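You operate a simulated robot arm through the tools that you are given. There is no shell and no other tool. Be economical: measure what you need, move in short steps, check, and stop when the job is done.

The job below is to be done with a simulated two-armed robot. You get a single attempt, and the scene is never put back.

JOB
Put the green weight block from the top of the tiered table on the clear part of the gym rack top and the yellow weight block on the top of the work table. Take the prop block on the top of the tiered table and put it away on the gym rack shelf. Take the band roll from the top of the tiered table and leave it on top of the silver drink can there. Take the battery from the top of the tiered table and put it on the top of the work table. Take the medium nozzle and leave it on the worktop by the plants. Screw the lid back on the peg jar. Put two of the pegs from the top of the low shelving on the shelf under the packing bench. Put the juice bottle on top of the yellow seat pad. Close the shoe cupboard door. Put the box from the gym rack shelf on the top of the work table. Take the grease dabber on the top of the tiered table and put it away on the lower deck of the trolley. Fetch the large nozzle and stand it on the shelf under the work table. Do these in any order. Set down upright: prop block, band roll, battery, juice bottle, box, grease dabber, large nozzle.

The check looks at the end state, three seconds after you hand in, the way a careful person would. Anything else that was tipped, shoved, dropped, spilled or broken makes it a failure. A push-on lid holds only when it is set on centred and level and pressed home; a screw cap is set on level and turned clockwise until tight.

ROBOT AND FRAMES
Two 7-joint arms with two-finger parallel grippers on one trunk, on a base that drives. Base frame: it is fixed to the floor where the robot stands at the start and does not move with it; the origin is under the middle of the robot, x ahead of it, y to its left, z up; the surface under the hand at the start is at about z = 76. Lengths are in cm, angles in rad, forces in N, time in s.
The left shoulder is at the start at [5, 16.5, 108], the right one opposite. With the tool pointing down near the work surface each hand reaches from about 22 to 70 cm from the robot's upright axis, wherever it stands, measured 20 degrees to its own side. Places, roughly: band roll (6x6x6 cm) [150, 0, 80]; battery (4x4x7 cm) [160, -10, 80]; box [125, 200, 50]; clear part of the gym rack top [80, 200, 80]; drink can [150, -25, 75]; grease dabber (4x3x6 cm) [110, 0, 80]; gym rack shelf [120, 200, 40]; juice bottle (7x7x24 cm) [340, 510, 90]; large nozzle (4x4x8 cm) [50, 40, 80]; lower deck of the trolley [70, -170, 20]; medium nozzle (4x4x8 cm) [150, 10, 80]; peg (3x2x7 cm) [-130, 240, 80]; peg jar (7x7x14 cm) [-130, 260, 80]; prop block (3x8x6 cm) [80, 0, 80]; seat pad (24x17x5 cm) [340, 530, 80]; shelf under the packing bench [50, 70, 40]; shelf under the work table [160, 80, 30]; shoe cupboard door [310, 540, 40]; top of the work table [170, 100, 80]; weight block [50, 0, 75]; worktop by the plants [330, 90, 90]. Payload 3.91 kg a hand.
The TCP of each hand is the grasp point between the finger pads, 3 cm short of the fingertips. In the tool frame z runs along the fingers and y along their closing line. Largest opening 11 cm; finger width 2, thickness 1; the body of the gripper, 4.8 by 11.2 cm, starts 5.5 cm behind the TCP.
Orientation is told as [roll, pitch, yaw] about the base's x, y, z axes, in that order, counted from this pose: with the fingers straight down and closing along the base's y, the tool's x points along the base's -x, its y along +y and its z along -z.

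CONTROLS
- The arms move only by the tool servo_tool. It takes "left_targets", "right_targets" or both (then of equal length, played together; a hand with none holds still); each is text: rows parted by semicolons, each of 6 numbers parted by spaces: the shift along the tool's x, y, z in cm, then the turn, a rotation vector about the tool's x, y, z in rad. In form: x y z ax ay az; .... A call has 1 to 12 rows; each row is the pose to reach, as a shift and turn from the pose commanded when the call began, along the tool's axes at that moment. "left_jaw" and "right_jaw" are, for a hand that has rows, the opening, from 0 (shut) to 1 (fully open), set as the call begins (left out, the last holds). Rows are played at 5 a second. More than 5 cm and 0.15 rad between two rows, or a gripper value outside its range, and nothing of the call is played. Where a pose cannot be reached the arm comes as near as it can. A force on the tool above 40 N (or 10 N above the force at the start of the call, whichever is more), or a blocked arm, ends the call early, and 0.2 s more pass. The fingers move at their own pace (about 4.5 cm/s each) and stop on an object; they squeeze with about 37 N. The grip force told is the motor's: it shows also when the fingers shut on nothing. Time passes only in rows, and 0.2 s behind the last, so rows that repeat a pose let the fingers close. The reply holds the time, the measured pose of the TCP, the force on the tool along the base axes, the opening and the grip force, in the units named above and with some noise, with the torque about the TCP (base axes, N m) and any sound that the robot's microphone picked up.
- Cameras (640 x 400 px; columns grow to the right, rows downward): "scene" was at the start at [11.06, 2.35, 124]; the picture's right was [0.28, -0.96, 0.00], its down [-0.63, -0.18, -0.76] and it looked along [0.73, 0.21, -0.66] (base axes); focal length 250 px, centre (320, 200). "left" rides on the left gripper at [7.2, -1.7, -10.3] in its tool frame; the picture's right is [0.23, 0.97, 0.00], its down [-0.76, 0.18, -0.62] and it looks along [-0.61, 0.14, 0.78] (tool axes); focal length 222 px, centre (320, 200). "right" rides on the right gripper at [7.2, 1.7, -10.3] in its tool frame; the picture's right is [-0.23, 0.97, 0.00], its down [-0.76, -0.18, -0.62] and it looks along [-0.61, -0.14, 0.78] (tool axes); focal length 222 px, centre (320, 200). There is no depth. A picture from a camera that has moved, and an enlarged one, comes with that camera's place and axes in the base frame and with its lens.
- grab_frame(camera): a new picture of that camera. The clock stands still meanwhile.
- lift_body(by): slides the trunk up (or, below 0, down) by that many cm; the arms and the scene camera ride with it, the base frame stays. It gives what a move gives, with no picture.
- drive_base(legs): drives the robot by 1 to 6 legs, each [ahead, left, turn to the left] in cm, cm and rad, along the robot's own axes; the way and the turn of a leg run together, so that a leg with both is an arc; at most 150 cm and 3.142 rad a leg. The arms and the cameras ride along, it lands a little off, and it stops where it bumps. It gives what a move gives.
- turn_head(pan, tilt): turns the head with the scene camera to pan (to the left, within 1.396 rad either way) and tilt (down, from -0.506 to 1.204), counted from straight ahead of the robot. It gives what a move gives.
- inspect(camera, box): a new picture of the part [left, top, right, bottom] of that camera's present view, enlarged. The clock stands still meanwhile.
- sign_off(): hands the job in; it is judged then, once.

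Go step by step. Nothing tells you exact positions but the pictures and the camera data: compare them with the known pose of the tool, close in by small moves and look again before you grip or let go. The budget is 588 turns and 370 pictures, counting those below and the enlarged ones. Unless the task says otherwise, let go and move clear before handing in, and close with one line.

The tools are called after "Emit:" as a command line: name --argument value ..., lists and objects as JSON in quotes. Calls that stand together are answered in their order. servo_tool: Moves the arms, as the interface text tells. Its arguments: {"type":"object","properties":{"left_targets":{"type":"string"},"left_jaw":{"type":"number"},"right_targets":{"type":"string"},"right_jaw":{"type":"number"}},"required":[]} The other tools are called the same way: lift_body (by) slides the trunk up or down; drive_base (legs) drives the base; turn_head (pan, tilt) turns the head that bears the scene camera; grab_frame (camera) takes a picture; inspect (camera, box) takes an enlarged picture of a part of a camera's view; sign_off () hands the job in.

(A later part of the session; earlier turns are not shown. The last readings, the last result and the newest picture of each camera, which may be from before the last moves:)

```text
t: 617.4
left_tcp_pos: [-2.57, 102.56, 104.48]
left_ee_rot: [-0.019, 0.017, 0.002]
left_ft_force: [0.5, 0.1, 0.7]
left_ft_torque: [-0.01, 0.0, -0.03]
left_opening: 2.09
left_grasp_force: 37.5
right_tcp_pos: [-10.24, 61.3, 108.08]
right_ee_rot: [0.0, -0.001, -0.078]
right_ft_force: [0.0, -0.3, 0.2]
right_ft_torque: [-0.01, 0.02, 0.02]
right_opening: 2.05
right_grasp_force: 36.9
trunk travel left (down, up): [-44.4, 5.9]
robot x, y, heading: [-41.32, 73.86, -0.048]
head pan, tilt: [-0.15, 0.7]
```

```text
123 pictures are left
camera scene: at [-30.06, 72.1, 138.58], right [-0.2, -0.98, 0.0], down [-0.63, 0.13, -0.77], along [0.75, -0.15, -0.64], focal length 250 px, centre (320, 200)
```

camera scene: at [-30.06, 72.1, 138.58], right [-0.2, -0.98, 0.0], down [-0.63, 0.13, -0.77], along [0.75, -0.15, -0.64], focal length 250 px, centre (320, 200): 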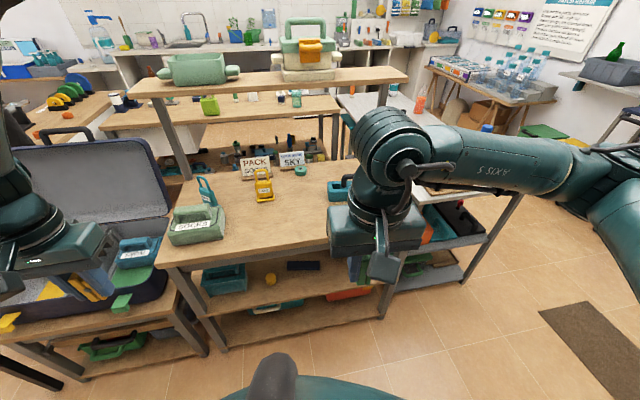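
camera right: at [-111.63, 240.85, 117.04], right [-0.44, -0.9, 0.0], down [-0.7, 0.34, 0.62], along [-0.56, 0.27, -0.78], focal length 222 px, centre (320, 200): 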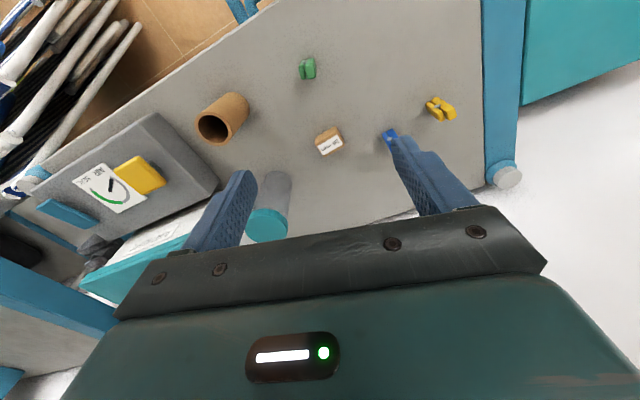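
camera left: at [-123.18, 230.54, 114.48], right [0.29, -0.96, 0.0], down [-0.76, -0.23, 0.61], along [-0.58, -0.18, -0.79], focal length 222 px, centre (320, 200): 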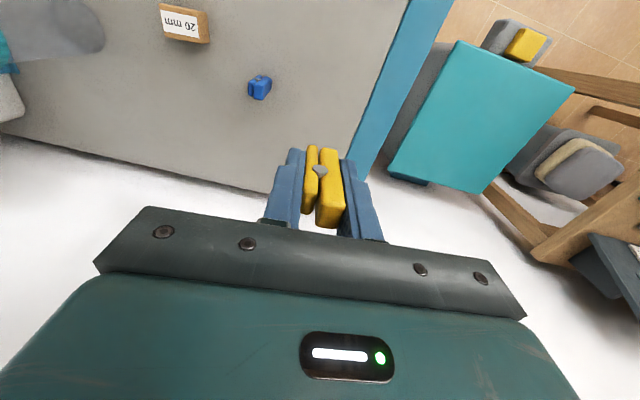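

Emit:
inspect --camera "scene" --box '[170, 200, 420, 360]'

```text
2.50 times, centred on (295, 280) of scene
camera zoom: at [-30.06, 72.1, 138.58], right [-0.2, -0.98, 0.0], down [-0.63, 0.13, -0.77], along [0.75, -0.15, -0.64], focal length 626 px, centre (382, 0)
```

zoom: 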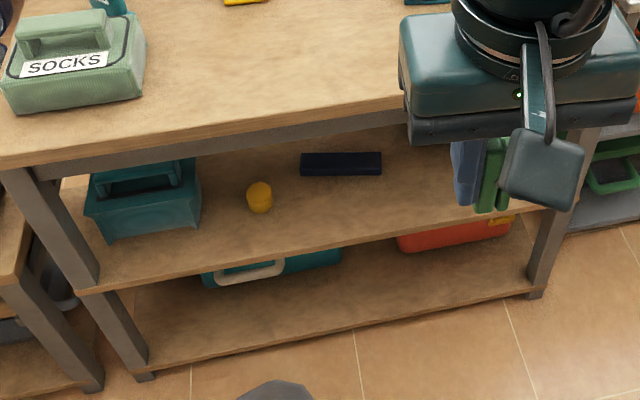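

The mid shelf (z≈40) has free space at x≈28–35, y≈45–72. I move in front of it and lower the trunk, right hand first.

Emit:
drive_base --legs '[[11, -19, 0.05]]'

Emit:
lift_body --by -40

Emit:
servo_tool --right_targets "0 0 2 0 -0.1 0; 0 0 4 0 -0.2 0; 0 0 6 0 -0.3 0; 0 0 8 0 -0.4 0; 0 0 10 0 -0.5 0; 0 -2 12 0 -0.6 0; 0 -2 14 0 -0.6 0"

Emit:
grab_frame --camera "scene"

```text
t: 619.6
left_tcp_pos: [6.14, 85.81, 104.39]
left_ee_rot: [-0.017, 0.016, 0.053]
left_ft_force: [0.7, 0.5, 0.4]
left_ft_torque: [-0.02, -0.01, 0.02]
left_opening: 2.11
left_grasp_force: 36.9
right_tcp_pos: [0.72, 44.35, 108.07]
right_ee_rot: [0.002, 0.0, -0.027]
right_ft_force: [0.2, -0.2, -1.0]
right_ft_torque: [0.02, 0.03, 0.04]
right_opening: 2.08
right_grasp_force: 37.4
trunk travel left (down, up): [-44.4, 5.9]
robot x, y, heading: [-30.99, 55.67, 0.003]
head pan, tilt: [-0.15, 0.7]
```

```text
t: 623.5
left_tcp_pos: [6.21, 85.78, 64.32]
left_ee_rot: [-0.016, 0.016, 0.053]
left_ft_force: [-0.2, 0.7, 0.0]
left_ft_torque: [0.0, -0.01, 0.02]
left_opening: 2.06
left_grasp_force: 36.8
right_tcp_pos: [0.66, 44.33, 68.12]
right_ee_rot: [0.0, -0.002, -0.025]
right_ft_force: [-0.9, -0.6, -0.1]
right_ft_torque: [-0.03, 0.02, 0.01]
right_opening: 2.08
right_grasp_force: 37.1
trunk travel left (down, up): [-4.4, 45.9]
robot x, y, heading: [-31.34, 55.41, 0.005]
head pan, tilt: [-0.15, 0.7]
```

```text
t: 625.1
left_tcp_pos: [6.17, 85.89, 64.36]
left_ee_rot: [-0.017, 0.015, 0.053]
left_ft_force: [0.9, -0.2, -0.3]
left_ft_torque: [0.02, -0.01, -0.02]
left_opening: 2.08
left_grasp_force: 36.5
right_tcp_pos: [0.63, 42.27, 54.16]
right_ee_rot: [0.001, -0.602, -0.026]
right_ft_force: [0.7, -0.4, -0.2]
right_ft_torque: [0.0, -0.02, 0.0]
right_opening: 2.08
right_grasp_force: 36.8
right hand out of reach, approached as far as the arm can: row 6
trunk travel left (down, up): [-4.4, 45.9]
robot x, y, heading: [-31.44, 55.41, -0.006]
head pan, tilt: [-0.15, 0.7]
```

```text
121 pictures are left
camera scene: at [-19.72, 54.01, 98.58], right [-0.15, -0.99, 0.0], down [-0.64, 0.1, -0.76], along [0.76, -0.11, -0.64], focal length 250 px, centre (320, 200)
```

scene: 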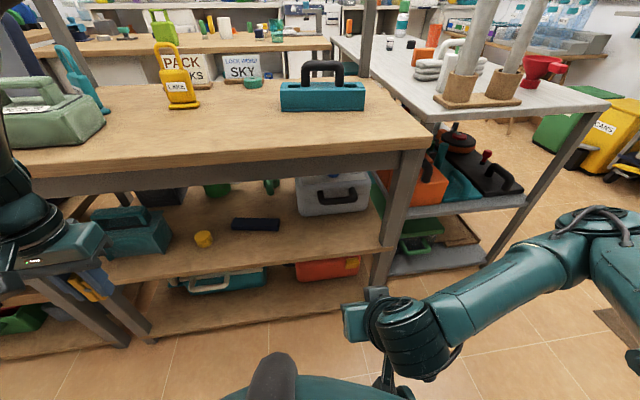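

Emit:
servo_tool --right_targets "-3.4 1.5 2.3 0 0 0; -6.8 3 4.6 0 0 0; -10.1 4.5 6.9 0 0 0; -13.5 6 9.2 0 0 0; -16.8 7.5 11.5 0 0 0; -20.2 9 13.8 0 0 0; -23.5 9 16.1 0 0 0; -21.5 9 19 0 0 0; -19.5 9 22 0 0 0; -19.2 9 22.4 0 0 0"

Emit:
grab_frame --camera "right"

```text
t: 627.3
left_tcp_pos: [6.13, 85.87, 64.42]
left_ee_rot: [-0.015, 0.015, 0.053]
left_ft_force: [-0.2, 0.3, 0.1]
left_ft_torque: [-0.01, 0.01, -0.01]
left_opening: 2.06
left_grasp_force: 36.8
right_tcp_pos: [29.61, 50.53, 46.72]
right_ee_rot: [0.003, -0.602, -0.027]
right_ft_force: [0.0, 0.3, -1.0]
right_ft_torque: [0.0, 0.01, 0.01]
right_opening: 2.03
right_grasp_force: 37.5
trunk travel left (down, up): [-4.4, 45.9]
robot x, y, heading: [-31.32, 55.41, -0.004]
head pan, tilt: [-0.15, 0.7]
```

```text
120 pictures are left
camera right: at [17.69, 52.54, 51.07], right [0.21, 0.97, 0.13], down [0.27, -0.19, 0.94], along [0.94, -0.17, -0.3], focal length 222 px, centre (320, 200)
```

right: 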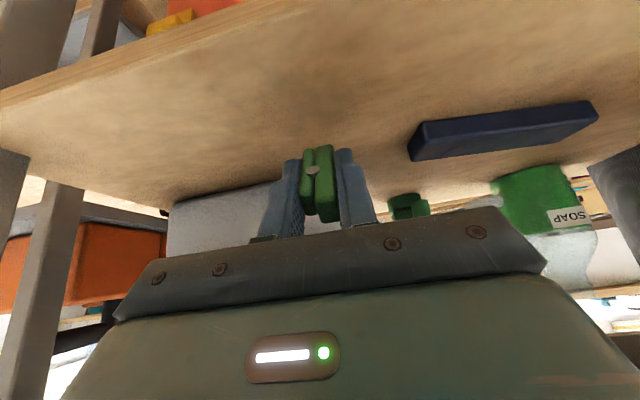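

Emit:
servo_tool --right_targets "0.5 0 0.7 0 0 0; 0.8 0 1.2 0 0 0; 1.1 0 1.6 0 0 0; 1.35 0 2 0 0 0; 1.6 0 2.4 0 0 0; 1.9 0 2.7 0 0 0; 2.1 0 3 0 0 0"

```text
t: 628.8
left_tcp_pos: [6.09, 85.78, 64.54]
left_ee_rot: [-0.019, 0.013, 0.052]
left_ft_force: [-0.3, 0.8, 0.1]
left_ft_torque: [-0.02, -0.01, -0.01]
left_opening: 2.09
left_grasp_force: 37.1
right_tcp_pos: [29.71, 50.62, 43.94]
right_ee_rot: [0.007, -0.615, -0.029]
right_ft_force: [-3.5, -1.2, 14.8]
right_ft_torque: [-0.07, -0.05, -0.02]
right_opening: 2.05
right_grasp_force: 37.1
trunk travel left (down, up): [-4.4, 45.9]
robot x, y, heading: [-31.33, 55.16, 0.001]
head pan, tilt: [-0.15, 0.7]
stopped in row 7 (right hand): the force on the tool passed its limit at 43 N (the readings are from after the stop); the commanded pose is now the measured one
```

Emit:
servo_tool --right_targets "-0.5 0 -0.7 0 0 0; -2.5 0 0.6 0 0 0; -3.4 0 1.1 0 0 0; -3.2 0 1.5 0 0 0"

Emit:
servo_tool --right_targets "0 0 0 0 0 0; 0 0 0 0 0 0; 0 0 0 0 0 0; 0 0 -3 0 0 0; 0 0 -7 0 0 0; 2 0 -11 0 0 0; 4 0 -15 0 0 0" --right_jaw 0.45

Emit:
grab_frame --camera "right"

```text
t: 629.8
left_tcp_pos: [6.14, 85.84, 64.43]
left_ee_rot: [-0.019, 0.016, 0.052]
left_ft_force: [0.3, 0.3, -0.5]
left_ft_torque: [0.05, 0.02, 0.0]
left_opening: 2.08
left_grasp_force: 36.9
right_tcp_pos: [33.01, 50.52, 44.12]
right_ee_rot: [0.006, -0.609, -0.027]
right_ft_force: [1.1, 0.7, 0.0]
right_ft_torque: [-0.01, -0.02, 0.0]
right_opening: 2.07
right_grasp_force: 36.9
trunk travel left (down, up): [-4.4, 45.9]
robot x, y, heading: [-31.18, 55.8, 0.002]
head pan, tilt: [-0.15, 0.7]
```

```text
t: 631.4
left_tcp_pos: [6.14, 85.8, 64.4]
left_ee_rot: [-0.018, 0.014, 0.052]
left_ft_force: [-0.5, -0.2, 0.2]
left_ft_torque: [-0.04, 0.0, -0.02]
left_opening: 2.05
left_grasp_force: 37.3
right_tcp_pos: [21.09, 50.87, 54.17]
right_ee_rot: [0.006, -0.613, -0.03]
right_ft_force: [0.4, 0.6, 0.5]
right_ft_torque: [0.01, 0.0, 0.01]
right_opening: 4.95
right_grasp_force: 0.1
trunk travel left (down, up): [-4.4, 45.9]
robot x, y, heading: [-30.77, 55.08, 0.0]
head pan, tilt: [-0.15, 0.7]
```

```text
119 pictures are left
camera right: at [9.15, 52.79, 58.43], right [0.21, 0.97, 0.13], down [0.26, -0.19, 0.95], along [0.94, -0.17, -0.29], focal length 222 px, centre (320, 200)
```

right: 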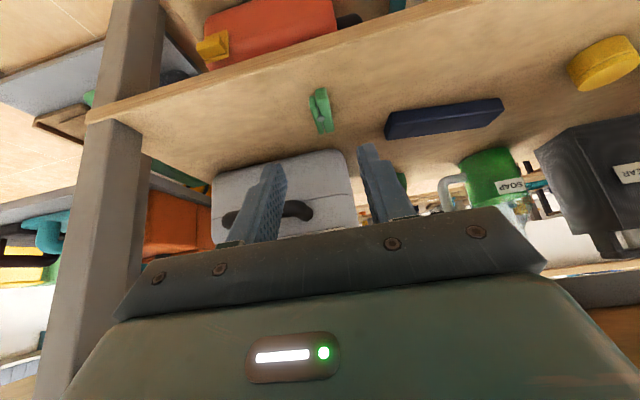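

Green peg is on the shelf. For the yellow one (left hand can't go low safely) I transfer via the bench top: raise the trunk and set it down near the front edge.

Emit:
servo_tool --right_targets "4 -2 -2 0 0.15 0; 8 -5 -3 0 0.3 0; 10 -8 -3 0 0.45 0; 10 -10 -3 0 0.6 0"

Emit:
lift_body --by 34

Emit:
servo_tool --left_targets "-4 -2 0 0 0 0; -8 -4 0 0 0 0; -12 -7 0 0 0 0; -16 -10 0 0 0 0; -20 -13 0 0 0 0; -23 -16 0 0 0 0; -25 -19 0 0 0 0; -25 -19 0 0 0 0"

Emit:
grab_frame --camera "left"

```text
refused: row 2 steps farther than a row can; nothing moved
```

```text
t: 634.7
left_tcp_pos: [6.07, 85.8, 98.43]
left_ee_rot: [-0.018, 0.016, 0.052]
left_ft_force: [-0.2, -0.1, -0.9]
left_ft_torque: [-0.03, 0.01, 0.04]
left_opening: 2.07
left_grasp_force: 36.6
right_tcp_pos: [21.04, 50.88, 88.11]
right_ee_rot: [0.005, -0.61, -0.028]
right_ft_force: [0.2, 0.1, 0.3]
right_ft_torque: [0.0, 0.02, 0.0]
right_opening: 4.97
right_grasp_force: 0.1
trunk travel left (down, up): [-38.4, 11.9]
robot x, y, heading: [-31.04, 55.25, 0.005]
head pan, tilt: [-0.15, 0.7]
```

```text
t: 636.5
left_tcp_pos: [32.1, 67.85, 98.35]
left_ee_rot: [-0.017, 0.018, 0.052]
left_ft_force: [-0.1, 0.3, 0.3]
left_ft_torque: [0.01, -0.04, 0.02]
left_opening: 2.11
left_grasp_force: 37.9
left hand out of reach, approached as far as the arm can: row 1, 2, 3, 4, 5
right_tcp_pos: [21.08, 50.77, 88.1]
right_ee_rot: [0.004, -0.609, -0.027]
right_ft_force: [1.0, -0.1, 0.8]
right_ft_torque: [0.0, 0.04, -0.01]
right_opening: 4.94
right_grasp_force: 0.1
trunk travel left (down, up): [-38.4, 11.9]
robot x, y, heading: [-31.19, 55.25, 0.003]
head pan, tilt: [-0.15, 0.7]
```

```text
118 pictures are left
camera left: at [24.98, 66.03, 108.82], right [-0.28, 0.96, -0.01], down [0.76, 0.23, 0.61], along [0.59, 0.16, -0.79], focal length 222 px, centre (320, 200)
```

left: 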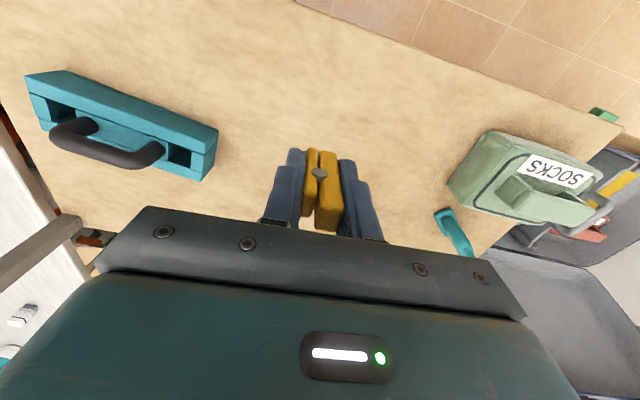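

Clear below. Lower the yellow peg onto the bench top and release.

Emit:
servo_tool --left_targets "0 0 4.5 0 0 0; 0 0 9 0 0 0; 0 0 13.5 0 0 0; 0 0 17 0 0 0; 0 0 18 0 0 0; 0 0 18.6 0 0 0; 0 0 19.2 0 0 0"

Emit:
servo_tool --left_targets "0 0 0 0 0 0; 0 0 0 0 0 0; 0 0 0 0 0 0; 0 0 -4 0 0 0; 0 0 -8 0 0 0; 0 0 -12 0 0 0; 0 0 -16 0 0 0; 0 0 -20 0 0 0; 0 0 -24 0 0 0; 0 0 -28 0 0 0" --left_jaw 0.4

Emit:
grab_frame --camera "left"

```text
t: 638.1
left_tcp_pos: [31.15, 68.11, 79.68]
left_ee_rot: [-0.016, 0.008, 0.053]
left_ft_force: [2.3, 2.4, 16.9]
left_ft_torque: [0.22, -0.02, -0.02]
left_opening: 2.09
left_grasp_force: 37.2
left hand out of reach, approached as far as the arm can: row 5, 6, 7
right_tcp_pos: [21.0, 50.82, 88.27]
right_ee_rot: [0.005, -0.613, -0.027]
right_ft_force: [0.6, -0.5, 0.1]
right_ft_torque: [0.01, 0.0, 0.01]
right_opening: 4.94
right_grasp_force: 0.1
trunk travel left (down, up): [-38.4, 11.9]
robot x, y, heading: [-31.19, 55.07, -0.001]
head pan, tilt: [-0.15, 0.7]
```

```text
t: 640.3
left_tcp_pos: [31.38, 68.45, 107.36]
left_ee_rot: [-0.018, 0.017, 0.052]
left_ft_force: [-0.9, -0.3, 0.2]
left_ft_torque: [0.02, 0.0, 0.01]
left_opening: 4.39
left_grasp_force: 0.1
right_tcp_pos: [21.13, 50.7, 88.22]
right_ee_rot: [0.004, -0.611, -0.028]
right_ft_force: [-0.5, -0.7, 0.0]
right_ft_torque: [0.03, 0.01, -0.01]
right_opening: 4.93
right_grasp_force: 0.0
trunk travel left (down, up): [-38.4, 11.9]
robot x, y, heading: [-31.21, 55.34, 0.0]
head pan, tilt: [-0.15, 0.7]
```

```text
117 pictures are left
camera left: at [24.32, 66.62, 117.74], right [-0.28, 0.96, -0.01], down [0.76, 0.23, 0.61], along [0.59, 0.16, -0.79], focal length 222 px, centre (320, 200)
```

left: 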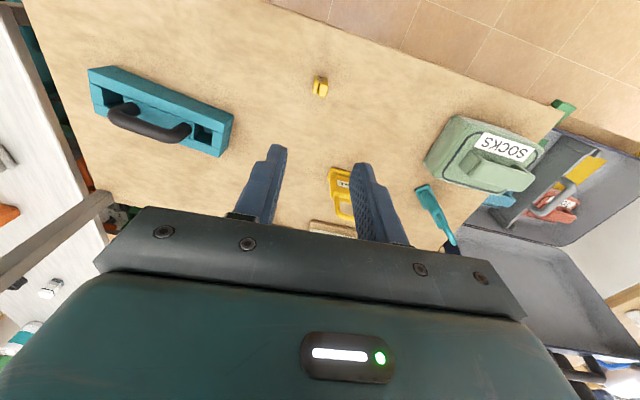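

Emit:
drive_base --legs '[[0, 16, 0]]'

Emit:
grab_frame --camera "right"

```text
t: 642.4
left_tcp_pos: [31.55, 84.53, 107.27]
left_ee_rot: [-0.019, 0.016, 0.051]
left_ft_force: [0.5, 0.9, 0.1]
left_ft_torque: [-0.05, -0.01, 0.0]
left_opening: 4.4
left_grasp_force: 0.1
right_tcp_pos: [21.17, 66.9, 88.2]
right_ee_rot: [0.006, -0.609, -0.03]
right_ft_force: [0.2, 0.5, -0.7]
right_ft_torque: [-0.01, 0.01, 0.0]
right_opening: 4.95
right_grasp_force: 0.1
trunk travel left (down, up): [-38.4, 11.9]
robot x, y, heading: [-31.39, 71.3, -0.006]
head pan, tilt: [-0.15, 0.7]
```

```text
116 pictures are left
camera right: at [9.19, 68.91, 92.41], right [0.21, 0.97, 0.13], down [0.26, -0.19, 0.95], along [0.94, -0.17, -0.29], focal length 222 px, centre (320, 200)
```

right: 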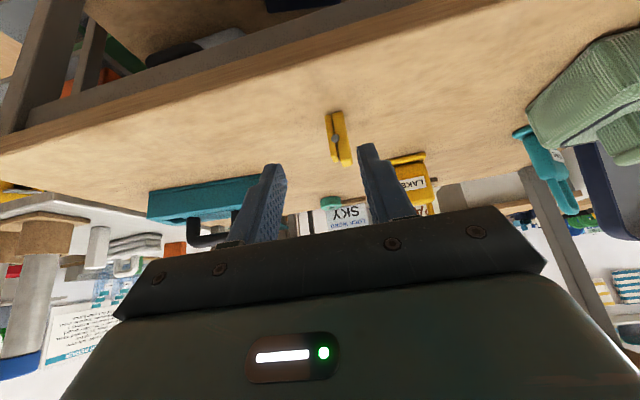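

Emit:
servo_tool --right_targets "-1.3 0.4 4 0 0 0; -2.6 0.8 8 0 0 0; -3.8 1.1 12 0 0 0; -3.8 1.1 12 0 0 0"

Emit:
inspect --camera "right" --box '[220, 60, 420, 240]'

```text
t: 643.4
left_tcp_pos: [31.32, 84.45, 107.35]
left_ee_rot: [-0.017, 0.017, 0.05]
left_ft_force: [-0.6, -0.1, 0.2]
left_ft_torque: [-0.02, -0.01, 0.03]
left_opening: 4.41
left_grasp_force: 0.0
right_tcp_pos: [31.1, 67.77, 80.58]
right_ee_rot: [0.005, -0.611, -0.027]
right_ft_force: [0.1, 0.5, 0.5]
right_ft_torque: [0.0, 0.0, 0.01]
right_opening: 4.92
right_grasp_force: 0.1
trunk travel left (down, up): [-38.4, 11.9]
robot x, y, heading: [-31.27, 71.47, -0.001]
head pan, tilt: [-0.15, 0.7]
```

```text
2.22 times, centred on (320, 150) of right
camera zoom: at [19.21, 69.75, 84.84], right [0.21, 0.97, 0.13], down [0.26, -0.19, 0.95], along [0.94, -0.16, -0.29], focal length 494 px, centre (320, 311)
```

zoom: 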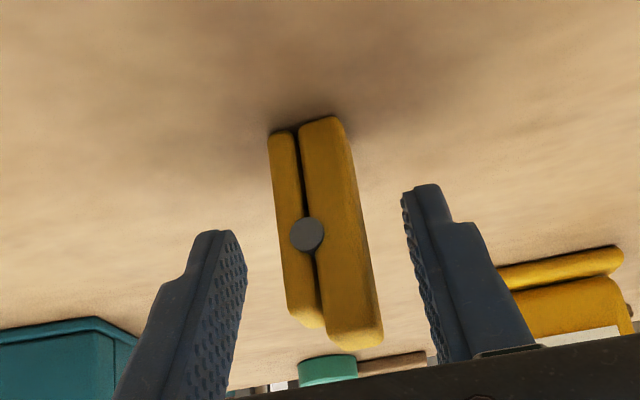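

Emit:
servo_tool --right_targets "0 0 0 0 0 0; 0 0 0 0 0 0; 0 0 0 0 0 0; 0 0 0 0 0 0; 0 0 0 0 0 0; -1.4 0 -2 0 0 0; -2.9 0 -4.1 0 0 0; 0.4 0 -6.4 0 0 0; 3.7 0 -8.7 0 0 0; 7 0 -11 0 0 0; 10.3 0 -13.3 0 0 0; 13.6 0 -15.6 0 0 0" --right_jaw 0

Emit:
servo_tool --right_targets "3.3 0 -2.3 0 0 0; 6.6 0 -4.6 0 0 0" --left_targets "4.5 0 0 0 0 0; 9 0 0 0 0 0"

Emit:
grab_frame --camera "right"

```text
t: 646.0
left_tcp_pos: [31.36, 84.59, 107.27]
left_ee_rot: [-0.017, 0.014, 0.051]
left_ft_force: [-0.3, 0.6, -0.1]
left_ft_torque: [0.03, 0.02, -0.02]
left_opening: 4.4
left_grasp_force: 0.1
right_tcp_pos: [11.2, 68.17, 85.42]
right_ee_rot: [0.003, -0.611, -0.031]
right_ft_force: [-0.1, 0.1, -0.6]
right_ft_torque: [-0.01, 0.01, 0.04]
right_opening: 2.08
right_grasp_force: 36.8
trunk travel left (down, up): [-38.4, 11.9]
robot x, y, heading: [-31.24, 71.54, -0.004]
head pan, tilt: [-0.15, 0.7]
```

```text
t: 646.6
left_tcp_pos: [30.45, 84.34, 107.41]
left_ee_rot: [-0.016, 0.016, 0.049]
left_ft_force: [-0.1, 0.1, 0.4]
left_ft_torque: [-0.01, 0.02, 0.04]
left_opening: 4.39
left_grasp_force: 0.1
left hand out of reach, approached as far as the arm can: row 1, 2
right_tcp_pos: [3.06, 68.39, 85.67]
right_ee_rot: [0.005, -0.61, -0.032]
right_ft_force: [0.8, -1.2, -0.1]
right_ft_torque: [0.02, -0.03, -0.01]
right_opening: 2.06
right_grasp_force: 37.3
trunk travel left (down, up): [-38.4, 11.9]
robot x, y, heading: [-30.86, 71.26, -0.004]
head pan, tilt: [-0.15, 0.7]
```

```text
114 pictures are left
camera right: at [-8.78, 70.53, 89.8], right [0.21, 0.97, 0.13], down [0.26, -0.19, 0.95], along [0.94, -0.17, -0.29], focal length 222 px, centre (320, 200)
```

right: 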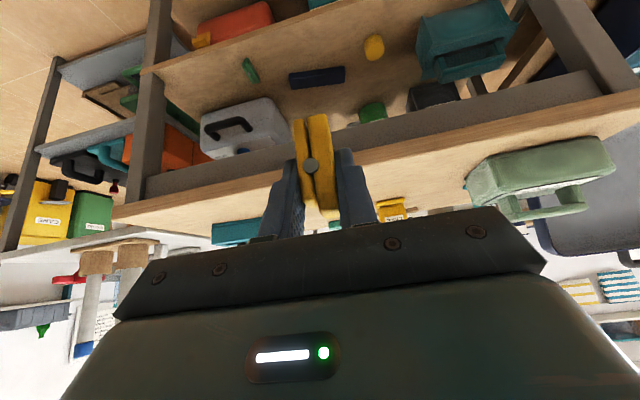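

The left hand must clear the bench before I lower the trunk; reverse its approach path (outward first).

Emit:
servo_tool --left_targets "1 3.5 0 0 0 0; 3 7 0 0 0 0; 6 10 0 0 0 0; 9 13 0 0 0 0; 12 15 0 0 0 0; 16 17 0 0 0 0; 20 18 0 0 0 0; 24 19 0 0 0 0; 28 19 0 0 0 0; 30 19 0 0 0 0"

```text
t: 648.8
left_tcp_pos: [-2.03, 109.93, 108.02]
left_ee_rot: [-0.018, 0.015, 0.05]
left_ft_force: [-0.5, 0.2, 0.2]
left_ft_torque: [0.02, 0.02, 0.02]
left_opening: 4.37
left_grasp_force: 0.1
left hand out of reach, approached as far as the arm can: row 1, 2, 3, 4, 5, 6, 7, 8, 9, 10
right_tcp_pos: [3.11, 68.65, 85.52]
right_ee_rot: [0.004, -0.611, -0.03]
right_ft_force: [-0.2, 0.4, 0.0]
right_ft_torque: [0.0, -0.02, 0.01]
right_opening: 2.07
right_grasp_force: 37.1
trunk travel left (down, up): [-38.4, 11.9]
robot x, y, heading: [-30.99, 71.28, -0.002]
head pan, tilt: [-0.15, 0.7]
```

Emit:
lift_body --by -34

Emit:
servo_tool --right_targets "-3.4 -1.2 2.3 0 0 0; -6.8 -2.4 4.6 0 0 0; -10.1 -3.6 6.9 0 0 0; -13.5 -4.8 9.2 0 0 0; -16.8 -6 11.5 0 0 0; -20.2 -7 13.8 0 0 0; -22 -7.5 15.2 0 0 0; -22 -7.5 15.2 0 0 0"

Emit:
grab_frame --camera "right"

```text
t: 651.6
left_tcp_pos: [-1.88, 110.05, 76.15]
left_ee_rot: [-0.02, 0.015, 0.05]
left_ft_force: [0.7, 0.2, -0.6]
left_ft_torque: [-0.02, -0.02, -0.03]
left_opening: 4.39
left_grasp_force: 0.1
right_tcp_pos: [3.18, 68.49, 54.05]
right_ee_rot: [0.007, -0.615, -0.024]
right_ft_force: [-0.1, -5.2, 13.3]
right_ft_torque: [0.32, 1.62, 0.66]
right_opening: 2.03
right_grasp_force: 37.1
trunk travel left (down, up): [-6.6, 43.7]
robot x, y, heading: [-31.33, 71.12, 0.003]
head pan, tilt: [-0.15, 0.7]
stopped: the force on the tool passed its limit at 72 N (the readings are from after the stop); the commanded pose is now the measured one
```

```text
t: 653.4
left_tcp_pos: [-1.91, 110.14, 76.13]
left_ee_rot: [-0.018, 0.016, 0.051]
left_ft_force: [0.0, 0.1, -0.1]
left_ft_torque: [-0.01, 0.01, -0.01]
left_opening: 4.39
left_grasp_force: 0.1
right_tcp_pos: [29.87, 60.57, 54.21]
right_ee_rot: [0.006, -0.612, -0.025]
right_ft_force: [-0.2, -0.2, 0.1]
right_ft_torque: [0.02, 0.01, 0.05]
right_opening: 2.06
right_grasp_force: 36.9
trunk travel left (down, up): [-6.6, 43.7]
robot x, y, heading: [-31.07, 70.94, 0.004]
head pan, tilt: [-0.15, 0.7]
```

```text
113 pictures are left
camera right: at [17.93, 62.42, 58.51], right [0.21, 0.97, 0.14], down [0.26, -0.19, 0.95], along [0.94, -0.16, -0.29], focal length 222 px, centre (320, 200)
```

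right: 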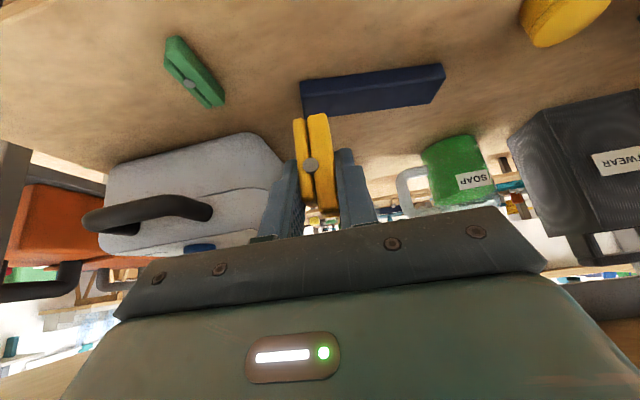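

Emit:
servo_tool --right_targets "1.3 -2.5 1.9 0 0 0; 2.6 -2.5 3.7 0 0 0; 3.9 -2.5 5.6 0 0 0; 5.2 -2.5 7.4 0 0 0; 5.5 -2.5 7.8 0 0 0; 5.7 -2.5 8.1 0 0 0; 5.9 -2.5 8.4 0 0 0"

Emit:
servo_tool --right_targets "0 0 0 0 0 0; 0 0 0 0 0 0; 0 0 0 0 0 0; 0 0 -3 0 0 0; 0 0 -7 0 0 0; 2 0 -11 0 0 0; 5 0 -14 0 0 0; 9 0 -16 0 0 0; 13 0 -18 0 0 0" --right_jaw 0.45

Emit:
grab_frame --camera "right"

```text
t: 655.0
left_tcp_pos: [-2.1, 110.0, 76.36]
left_ee_rot: [-0.02, 0.013, 0.05]
left_ft_force: [0.2, -0.2, -0.1]
left_ft_torque: [-0.03, 0.0, 0.01]
left_opening: 4.41
left_grasp_force: 0.1
right_tcp_pos: [29.97, 58.22, 44.38]
right_ee_rot: [0.008, -0.622, -0.025]
right_ft_force: [-5.8, -1.6, 26.0]
right_ft_torque: [-0.14, 0.19, -0.01]
right_opening: 2.07
right_grasp_force: 37.0
trunk travel left (down, up): [-6.6, 43.7]
robot x, y, heading: [-31.2, 71.55, -0.006]
head pan, tilt: [-0.15, 0.7]
```

```text
t: 657.0
left_tcp_pos: [-1.96, 110.0, 76.13]
left_ee_rot: [-0.019, 0.017, 0.05]
left_ft_force: [-0.5, 0.2, -0.2]
left_ft_torque: [0.0, 0.02, -0.02]
left_opening: 4.4
left_grasp_force: 0.0
right_tcp_pos: [8.83, 58.54, 51.09]
right_ee_rot: [0.007, -0.614, -0.028]
right_ft_force: [0.0, 0.0, -0.5]
right_ft_torque: [-0.01, 0.02, -0.02]
right_opening: 4.97
right_grasp_force: 0.2
trunk travel left (down, up): [-6.6, 43.7]
robot x, y, heading: [-30.76, 71.73, 0.002]
head pan, tilt: [-0.15, 0.7]
```

```text
112 pictures are left
camera right: at [-2.96, 60.55, 55.28], right [0.21, 0.97, 0.14], down [0.26, -0.19, 0.95], along [0.94, -0.16, -0.29], focal length 222 px, centre (320, 200)
```

right: 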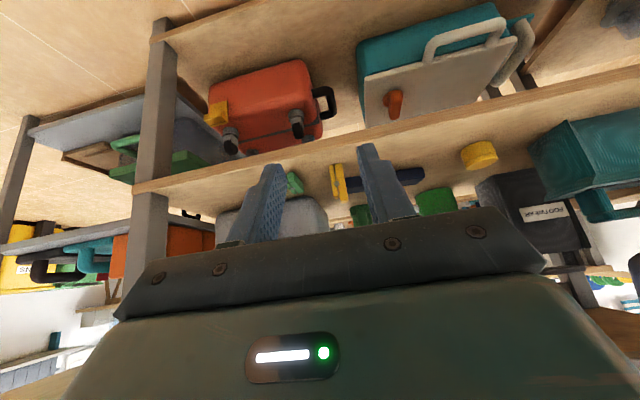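

Both pegs are on the bench shelf. Next: the tiered table from the right-hand aisle. Straighten the right hand, raise the trunk and strafe over.

Emit:
servo_tool --right_targets "1 0 -2 0 0.15 0; 2 -1 -4 0 0.3 0; 3 -2 -4 0 0.45 0; 3 -3 -4 0 0.6 0; 3 -3 -4 0 0.61 0"

Emit:
lift_body --by 38

Emit:
drive_base --legs '[[12, -70, 0], [5, -70, 0]]'

Emit:
turn_head --pan 0.0 --tilt 0.5

Emit:
grab_frame --camera "scene"

```text
t: 658.2
left_tcp_pos: [-1.86, 109.96, 76.14]
left_ee_rot: [-0.018, 0.016, 0.05]
left_ft_force: [0.1, -0.3, 0.0]
left_ft_torque: [-0.01, 0.05, -0.02]
left_opening: 4.39
left_grasp_force: 0.0
right_tcp_pos: [4.09, 55.62, 52.71]
right_ee_rot: [0.004, -0.003, -0.021]
right_ft_force: [0.0, -0.4, 0.6]
right_ft_torque: [0.0, 0.01, -0.02]
right_opening: 4.96
right_grasp_force: 0.0
trunk travel left (down, up): [-6.6, 43.7]
robot x, y, heading: [-31.14, 71.06, -0.001]
head pan, tilt: [-0.15, 0.7]
```

```text
t: 661.9
left_tcp_pos: [-1.96, 110.01, 114.14]
left_ee_rot: [-0.019, 0.016, 0.05]
left_ft_force: [-0.8, -0.2, 0.0]
left_ft_torque: [0.02, -0.02, -0.01]
left_opening: 4.4
left_grasp_force: 0.0
right_tcp_pos: [4.09, 55.67, 90.66]
right_ee_rot: [0.006, -0.003, -0.022]
right_ft_force: [0.5, -0.5, 0.6]
right_ft_torque: [0.02, 0.01, 0.01]
right_opening: 4.96
right_grasp_force: 0.1
trunk travel left (down, up): [-44.6, 5.7]
robot x, y, heading: [-30.89, 71.45, -0.0]
head pan, tilt: [-0.15, 0.7]
```

```text
t: 674.6
left_tcp_pos: [14.9, -30.32, 114.18]
left_ee_rot: [-0.018, 0.014, 0.042]
left_ft_force: [0.2, 1.1, 0.1]
left_ft_torque: [0.01, 0.01, 0.05]
left_opening: 4.4
left_grasp_force: 0.0
right_tcp_pos: [20.47, -84.8, 90.7]
right_ee_rot: [0.006, -0.005, -0.03]
right_ft_force: [0.4, 0.3, 0.6]
right_ft_torque: [0.01, 0.01, 0.01]
right_opening: 4.95
right_grasp_force: 0.1
trunk travel left (down, up): [-44.6, 5.7]
robot x, y, heading: [-14.7, -68.92, -0.009]
head pan, tilt: [-0.15, 0.7]
```

```text
t: 675.4
left_tcp_pos: [14.85, -30.4, 114.17]
left_ee_rot: [-0.018, 0.016, 0.042]
left_ft_force: [-0.5, 0.6, 0.1]
left_ft_torque: [0.03, 0.02, -0.01]
left_opening: 4.41
left_grasp_force: 0.0
right_tcp_pos: [20.29, -84.8, 90.64]
right_ee_rot: [0.005, -0.004, -0.031]
right_ft_force: [-0.4, 0.0, 0.6]
right_ft_torque: [0.02, 0.01, 0.01]
right_opening: 4.97
right_grasp_force: 0.0
trunk travel left (down, up): [-44.6, 5.7]
robot x, y, heading: [-14.59, -68.7, -0.009]
head pan, tilt: [0.0, 0.499]
```

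```text
111 pictures are left
camera scene: at [-2.55, -68.82, 140.46], right [-0.01, -1.0, 0.0], down [-0.48, 0.01, -0.88], along [0.88, -0.01, -0.48], focal length 250 px, centre (320, 200)
```

scene: 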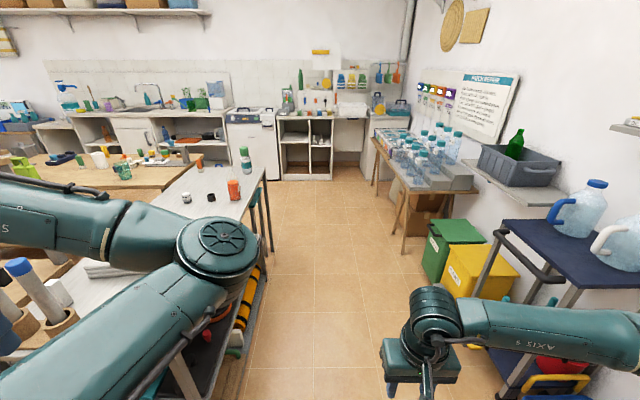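

Drive up the aisle to x≈102 and turn to face the table.

Emit:
drive_base --legs '[[117, -1, 0.01], [0, 0, 1.57]]'

Emit:
turn_head --pan -0.1 --tilt 0.65

Emit:
grab_frame --camera "scene"

```text
t: 685.2
left_tcp_pos: [61.89, -42.48, 114.12]
left_ee_rot: [-0.019, 0.015, 1.655]
left_ft_force: [0.0, -0.6, 0.1]
left_ft_torque: [0.02, -0.02, 0.0]
left_opening: 4.4
left_grasp_force: 0.1
right_tcp_pos: [115.93, -34.7, 90.47]
right_ee_rot: [0.007, -0.003, 1.581]
right_ft_force: [0.1, 0.5, 0.8]
right_ft_torque: [0.0, -0.02, 0.01]
right_opening: 4.96
right_grasp_force: 0.1
trunk travel left (down, up): [-44.6, 5.7]
robot x, y, heading: [101.29, -70.45, 1.599]
head pan, tilt: [0.0, 0.499]
```

```text
t: 685.9
left_tcp_pos: [61.88, -42.38, 114.17]
left_ee_rot: [-0.017, 0.016, 1.653]
left_ft_force: [-0.6, 0.5, -0.5]
left_ft_torque: [0.01, -0.04, 0.0]
left_opening: 4.39
left_grasp_force: 0.1
right_tcp_pos: [116.01, -34.76, 90.69]
right_ee_rot: [0.004, -0.003, 1.584]
right_ft_force: [-0.1, -1.1, 0.2]
right_ft_torque: [0.02, 0.01, -0.01]
right_opening: 4.96
right_grasp_force: 0.0
trunk travel left (down, up): [-44.6, 5.7]
robot x, y, heading: [101.48, -70.14, 1.601]
head pan, tilt: [-0.099, 0.649]
```

```text
110 pictures are left
camera scene: at [101.89, -58.78, 139.13], right [1.0, -0.07, 0.0], down [-0.04, -0.6, -0.8], along [0.05, 0.8, -0.6], focal length 250 px, centre (320, 200)
```

scene: 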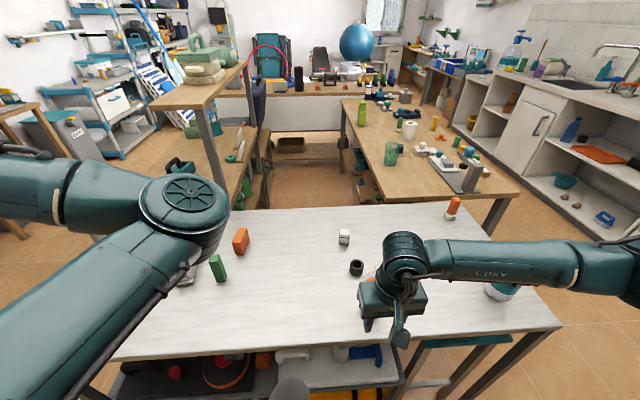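

Dabber at ~[113.8,0.2], green weight ~[75.4,-12], prop ~[79,-1]. Move 6 cm closer and bring the right hand over the dabber.

Emit:
drive_base --legs '[[6, 0, -0.03]]'

Emit:
servo_tool --right_targets "-4 0 -2 0 0 0; -8 0 -4 0 0 0; -12 0.3 -4 0 0 0; -16 0.6 -4 0 0 0; -20 0.9 -4 0 0 0; -24 1.2 -4 0 0 0; -28 1.4 -4 0 0 0; -28 1.4 -4 0 0 0" --right_jaw 0.7

Emit:
grab_frame --camera "right"

```text
t: 686.8
left_tcp_pos: [62.63, -35.42, 114.2]
left_ee_rot: [-0.019, 0.019, 1.626]
left_ft_force: [0.3, -0.1, -0.3]
left_ft_torque: [0.0, 0.0, -0.03]
left_opening: 4.44
left_grasp_force: 0.0
right_tcp_pos: [117.07, -29.32, 90.64]
right_ee_rot: [0.006, -0.002, 1.553]
right_ft_force: [0.4, -0.1, -0.4]
right_ft_torque: [-0.03, 0.02, 0.05]
right_opening: 4.96
right_grasp_force: 0.0
trunk travel left (down, up): [-44.6, 5.7]
robot x, y, heading: [101.21, -64.5, 1.57]
head pan, tilt: [-0.099, 0.649]
```

```text
t: 688.6
left_tcp_pos: [62.61, -35.58, 114.2]
left_ee_rot: [-0.017, 0.015, 1.626]
left_ft_force: [0.0, -0.3, 0.4]
left_ft_torque: [-0.01, 0.03, 0.01]
left_opening: 4.38
left_grasp_force: 0.1
right_tcp_pos: [116.08, -1.65, 95.04]
right_ee_rot: [0.006, -0.003, 1.557]
right_ft_force: [0.0, -0.2, -0.8]
right_ft_torque: [-0.02, 0.02, -0.03]
right_opening: 7.68
right_grasp_force: 0.0
trunk travel left (down, up): [-44.6, 5.7]
robot x, y, heading: [101.0, -64.21, 1.571]
head pan, tilt: [-0.099, 0.649]
```

```text
109 pictures are left
camera right: at [114.14, -8.88, 105.23], right [-0.97, 0.24, 0.01], down [0.19, 0.76, 0.62], along [0.15, 0.61, -0.78], focal length 222 px, centre (320, 200)
```

right: 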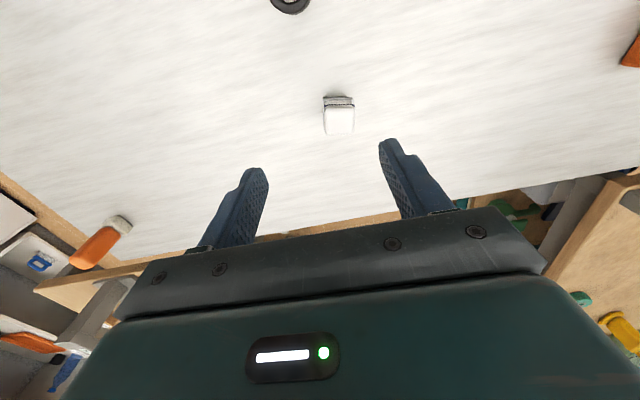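

Emit:
servo_tool --right_targets "-0.7 1 3 0 0 0; -1.4 2.1 6 0 0 0; -1.4 2.1 10 0 0 0; -1.4 2.1 13.5 0 0 0; -1.4 2.1 15.3 0 0 0; -1.4 2.1 15.3 0 0 0"

Emit:
inspect --camera "right" --box '[200, 60, 440, 240]'

```text
t: 690.0
left_tcp_pos: [62.53, -35.58, 114.22]
left_ee_rot: [-0.017, 0.017, 1.626]
left_ft_force: [0.1, 0.1, 1.2]
left_ft_torque: [0.02, -0.02, -0.02]
left_opening: 4.38
left_grasp_force: 0.0
right_tcp_pos: [115.98, -3.36, 80.98]
right_ee_rot: [0.004, -0.004, 1.552]
right_ft_force: [-0.4, 0.7, -0.1]
right_ft_torque: [0.0, -0.02, 0.03]
right_opening: 7.71
right_grasp_force: 0.2
right hand out of reach, approached as far as the arm can: row 2, 3, 4, 5, 6
trunk travel left (down, up): [-44.6, 5.7]
robot x, y, heading: [100.77, -64.91, 1.575]
head pan, tilt: [-0.099, 0.649]
```

```text
2.22 times, centred on (320, 150) of right
camera zoom: at [114.19, -10.58, 91.2], right [-0.97, 0.24, 0.01], down [0.19, 0.76, 0.62], along [0.15, 0.61, -0.78], focal length 494 px, centre (320, 311)
```

zoom: 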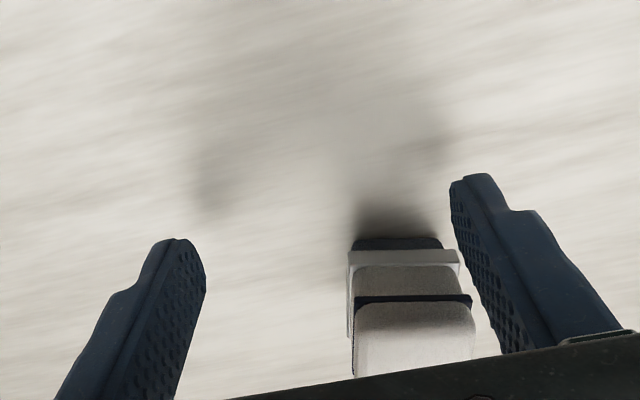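

Reach is limited by the trunk height; raise the hand, lower the trunk 14 cm and re-align.

Emit:
servo_tool --right_targets "0 0 -4.5 0 0 0; 0 0 -9 0 0 0; 0 0 -13 0 0 0"

Emit:
lift_body --by -14

Emit:
servo_tool --right_targets "0 1.9 -8 0 0 0; -3 1.9 -8 0 0 0; -3.2 1.9 -4 0 0 0; -3.2 1.9 0 0 0 0; -3.2 1.9 0.8 0 0 0; -3.2 1.9 0.8 0 0 0"

Emit:
inspect --camera "right" --box '[200, 60, 440, 240]'

```text
t: 690.8
left_tcp_pos: [62.71, -35.54, 114.22]
left_ee_rot: [-0.015, 0.016, 1.623]
left_ft_force: [-0.4, 0.3, -0.1]
left_ft_torque: [0.04, 0.03, 0.0]
left_opening: 4.41
left_grasp_force: 0.2
right_tcp_pos: [116.49, -3.78, 93.77]
right_ee_rot: [0.006, -0.002, 1.55]
right_ft_force: [0.2, -0.8, 0.0]
right_ft_torque: [0.01, -0.01, 0.01]
right_opening: 7.69
right_grasp_force: 0.0
trunk travel left (down, up): [-44.6, 5.7]
robot x, y, heading: [101.29, -64.69, 1.575]
head pan, tilt: [-0.099, 0.649]
```

```text
t: 692.5
left_tcp_pos: [62.68, -35.53, 100.23]
left_ee_rot: [-0.019, 0.017, 1.625]
left_ft_force: [-0.3, -0.2, 0.5]
left_ft_torque: [0.03, 0.0, -0.04]
left_opening: 4.38
left_grasp_force: 0.0
right_tcp_pos: [116.33, -3.62, 79.79]
right_ee_rot: [0.006, -0.004, 1.552]
right_ft_force: [0.1, 0.4, -0.6]
right_ft_torque: [0.0, 0.04, 0.03]
right_opening: 7.66
right_grasp_force: 0.0
trunk travel left (down, up): [-30.6, 19.7]
robot x, y, heading: [101.36, -64.8, 1.571]
head pan, tilt: [-0.099, 0.649]
```

```text
refused: row 1 steps farther than a row can; nothing moved
```

```text
2.22 times, centred on (320, 150) of right
camera zoom: at [114.45, -10.84, 90.13], right [-0.97, 0.24, 0.01], down [0.2, 0.76, 0.62], along [0.15, 0.61, -0.78], focal length 494 px, centre (320, 311)
```

zoom: 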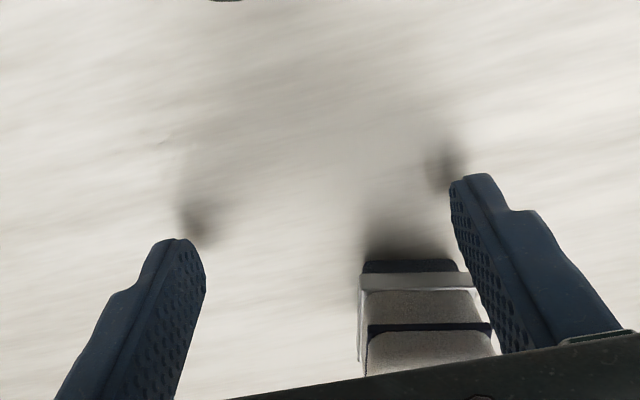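

Emit:
servo_tool --right_targets "0 0 -4.5 0 0 0; 0 1.2 -8.5 0 0 0; -2 2.4 -8.5 0 0 0; -3.8 2.4 -8.5 0 0 0; -3.8 2.4 -4.5 0 0 0; -3.8 2.4 -0.3 0 0 0; -3.8 2.4 -0.3 0 0 0"

Emit:
inspect --camera "right" --box '[200, 60, 440, 240]'

```text
t: 694.1
left_tcp_pos: [62.74, -35.43, 100.16]
left_ee_rot: [-0.019, 0.015, 1.624]
left_ft_force: [-0.1, 0.7, -0.8]
left_ft_torque: [-0.01, -0.01, 0.02]
left_opening: 4.38
left_grasp_force: 0.0
right_tcp_pos: [113.97, 0.08, 80.12]
right_ee_rot: [0.006, -0.002, 1.553]
right_ft_force: [-0.3, -0.2, -0.9]
right_ft_torque: [0.01, -0.03, -0.03]
right_opening: 7.67
right_grasp_force: 0.0
trunk travel left (down, up): [-30.6, 19.7]
robot x, y, heading: [100.98, -64.56, 1.572]
head pan, tilt: [-0.099, 0.649]
```

```text
2.22 times, centred on (320, 150) of right
camera zoom: at [112.15, -7.16, 90.36], right [-0.97, 0.24, 0.01], down [0.19, 0.76, 0.62], along [0.15, 0.61, -0.78], focal length 494 px, centre (320, 311)
```

zoom: 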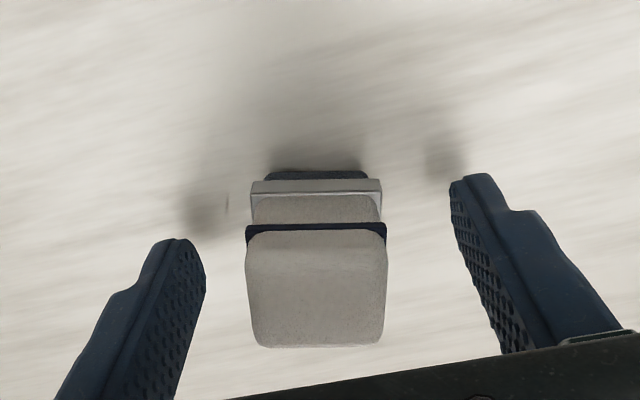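

Dabber is centred between the fingers. Close and lift.

Emit:
servo_tool --right_targets "0 0 0 0 0 0; 0 0 0 0 0 0; 0 0 0 0 0 0; 0 0 0 0 0 0; 0 0 0 0 0 0; 0 0 -2 0 0 0; 0 0 -6 0 0 0; 0 0 -10 0 0 0; 0 0 -14 0 0 0; 4 0 -16 0 0 0; 8 0 -16 0 0 0; 12 0 -16 0 0 0" --right_jaw 0

Emit:
servo_tool --right_targets "4.5 0 0 0 0 0; 9 0 0 0 0 0; 13.5 0 0 0 0 0; 18 0 0 0 0 0"

Emit:
grab_frame --camera "right"

```text
t: 696.7
left_tcp_pos: [62.5, -35.45, 100.28]
left_ee_rot: [-0.019, 0.016, 1.627]
left_ft_force: [-0.4, 0.3, -0.2]
left_ft_torque: [0.01, 0.0, 0.02]
left_opening: 4.41
left_grasp_force: 0.1
right_tcp_pos: [114.29, 0.23, 97.33]
right_ee_rot: [0.005, 0.0, 1.554]
right_ft_force: [0.4, 0.1, 0.1]
right_ft_torque: [0.0, 0.02, 0.0]
right_opening: 3.3
right_grasp_force: 37.0
right hand out of reach, approached as far as the arm can: row 7, 8, 9, 10, 11, 12
trunk travel left (down, up): [-30.6, 19.7]
robot x, y, heading: [101.38, -64.77, 1.57]
head pan, tilt: [-0.099, 0.649]
```

```text
t: 697.7
left_tcp_pos: [62.43, -35.53, 100.2]
left_ee_rot: [-0.021, 0.015, 1.627]
left_ft_force: [-1.4, -1.3, 0.1]
left_ft_torque: [0.05, -0.02, 0.0]
left_opening: 4.4
left_grasp_force: 0.1
right_tcp_pos: [111.44, -0.56, 99.43]
right_ee_rot: [0.007, -0.009, 1.559]
right_ft_force: [0.6, 0.5, -0.3]
right_ft_torque: [0.03, 0.02, -0.03]
right_opening: 3.33
right_grasp_force: 36.9
right hand out of reach, approached as far as the arm can: row 1, 2, 3, 4
trunk travel left (down, up): [-30.6, 19.7]
robot x, y, heading: [101.15, -64.68, 1.573]
head pan, tilt: [-0.099, 0.649]
```

```text
105 pictures are left
camera right: at [109.66, -7.77, 109.59], right [-0.97, 0.24, 0.01], down [0.19, 0.75, 0.63], along [0.14, 0.61, -0.78], focal length 222 px, centre (320, 200)
```

right: 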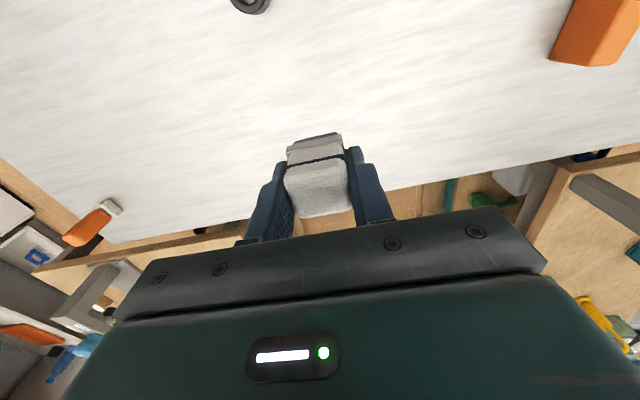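

Dabber held, but the arm is at full stretch; I retract it outward-and-back with a slight lowering, as worked before.

Emit:
servo_tool --right_targets "0.5 -2 2 0 0 0; 1.5 -5 4 0 0 0; 3 -8 6 0 0 0; 6 -10.5 7 0 0 0; 9 -13 7 0 0 0; 12 -15 7 0 0 0; 16 -16 7 0 0 0; 20 -16 7 0 0 0; 24 -16 6 0 0 0; 28 -15 5 0 0 0"

```text
t: 699.9
left_tcp_pos: [62.58, -35.47, 100.12]
left_ee_rot: [-0.02, 0.018, 1.625]
left_ft_force: [0.6, 0.5, -0.6]
left_ft_torque: [-0.01, 0.0, -0.01]
left_opening: 4.38
left_grasp_force: 0.1
right_tcp_pos: [118.99, 0.73, 98.03]
right_ee_rot: [0.002, -0.001, 1.543]
right_ft_force: [-0.7, 0.5, -0.7]
right_ft_torque: [-0.04, -0.01, 0.0]
right_opening: 3.32
right_grasp_force: 37.2
right hand out of reach, approached as far as the arm can: row 1, 2, 3, 4, 5, 6, 7, 8, 9, 10
trunk travel left (down, up): [-30.6, 19.7]
robot x, y, heading: [100.89, -64.66, 1.569]
head pan, tilt: [-0.099, 0.649]
```

Emit:
servo_tool --right_targets "0 0 4 0 0 0; 0 0 8 0 0 0; 0.5 0 11 0 0 0; 2 0 11 0 0 0; 5 0 11 0 0 0; 9 0 11 0 0 0; 13 0 11 0 0 0; 17 0 11 0 0 0"

```text
t: 701.7
left_tcp_pos: [62.64, -35.5, 100.28]
left_ee_rot: [-0.02, 0.015, 1.625]
left_ft_force: [0.3, -0.2, 0.2]
left_ft_torque: [-0.01, -0.03, 0.02]
left_opening: 4.39
left_grasp_force: 0.1
right_tcp_pos: [118.43, 1.28, 87.57]
right_ee_rot: [0.006, 0.001, 1.552]
right_ft_force: [0.1, -0.8, -1.0]
right_ft_torque: [-0.03, -0.02, -0.01]
right_opening: 3.31
right_grasp_force: 36.7
right hand out of reach, approached as far as the arm can: row 1, 2, 3, 4, 5, 6, 7, 8
trunk travel left (down, up): [-30.6, 19.7]
robot x, y, heading: [101.22, -64.72, 1.579]
head pan, tilt: [-0.099, 0.649]
```

Emit:
lift_body --by 12

Emit:
servo_tool --right_targets "4.2 -1.5 0 0 0 0; 8.4 -3 0 0 0 0; 12.6 -4.5 0 0 0 0; 16.8 -6 0 0 0 0; 21 -7 0 0 0 0; 25.2 -8 0 0 0 0; 29.4 -9 0 0 0 0; 33.6 -10 0 0 0 0; 36 -10 0 0 0 0; 36 -10 0 0 0 0"

Emit:
grab_frame --camera "scene"

```text
t: 703.2
left_tcp_pos: [62.52, -35.57, 112.24]
left_ee_rot: [-0.018, 0.014, 1.624]
left_ft_force: [0.1, 0.9, 0.3]
left_ft_torque: [-0.02, 0.0, 0.02]
left_opening: 4.41
left_grasp_force: 0.1
right_tcp_pos: [118.43, 1.32, 99.4]
right_ee_rot: [0.005, -0.002, 1.55]
right_ft_force: [0.3, 0.2, -1.2]
right_ft_torque: [0.04, 0.0, 0.0]
right_opening: 3.33
right_grasp_force: 36.9
trunk travel left (down, up): [-42.6, 7.7]
robot x, y, heading: [101.22, -64.7, 1.575]
head pan, tilt: [-0.099, 0.649]
```

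```text
t: 705.4
left_tcp_pos: [62.62, -35.63, 112.24]
left_ee_rot: [-0.02, 0.017, 1.625]
left_ft_force: [0.6, 0.4, -0.5]
left_ft_torque: [0.0, 0.0, 0.01]
left_opening: 4.4
left_grasp_force: 0.1
right_tcp_pos: [118.52, 1.18, 99.52]
right_ee_rot: [0.006, -0.001, 1.55]
right_ft_force: [-0.5, -0.1, 0.0]
right_ft_torque: [0.0, 0.03, 0.02]
right_opening: 3.3
right_grasp_force: 37.2
right hand out of reach, approached as far as the arm can: row 1, 2, 3, 4, 5, 6, 7, 8, 9, 10
trunk travel left (down, up): [-42.6, 7.7]
robot x, y, heading: [101.11, -64.75, 1.574]
head pan, tilt: [-0.099, 0.649]
```

```text
104 pictures are left
camera scene: at [102.14, -53.02, 137.13], right [1.0, -0.1, 0.0], down [-0.06, -0.6, -0.8], along [0.08, 0.79, -0.6], focal length 250 px, centre (320, 200)
```

scene: 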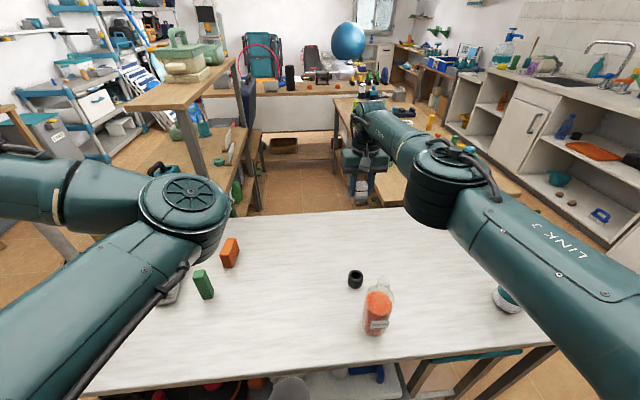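

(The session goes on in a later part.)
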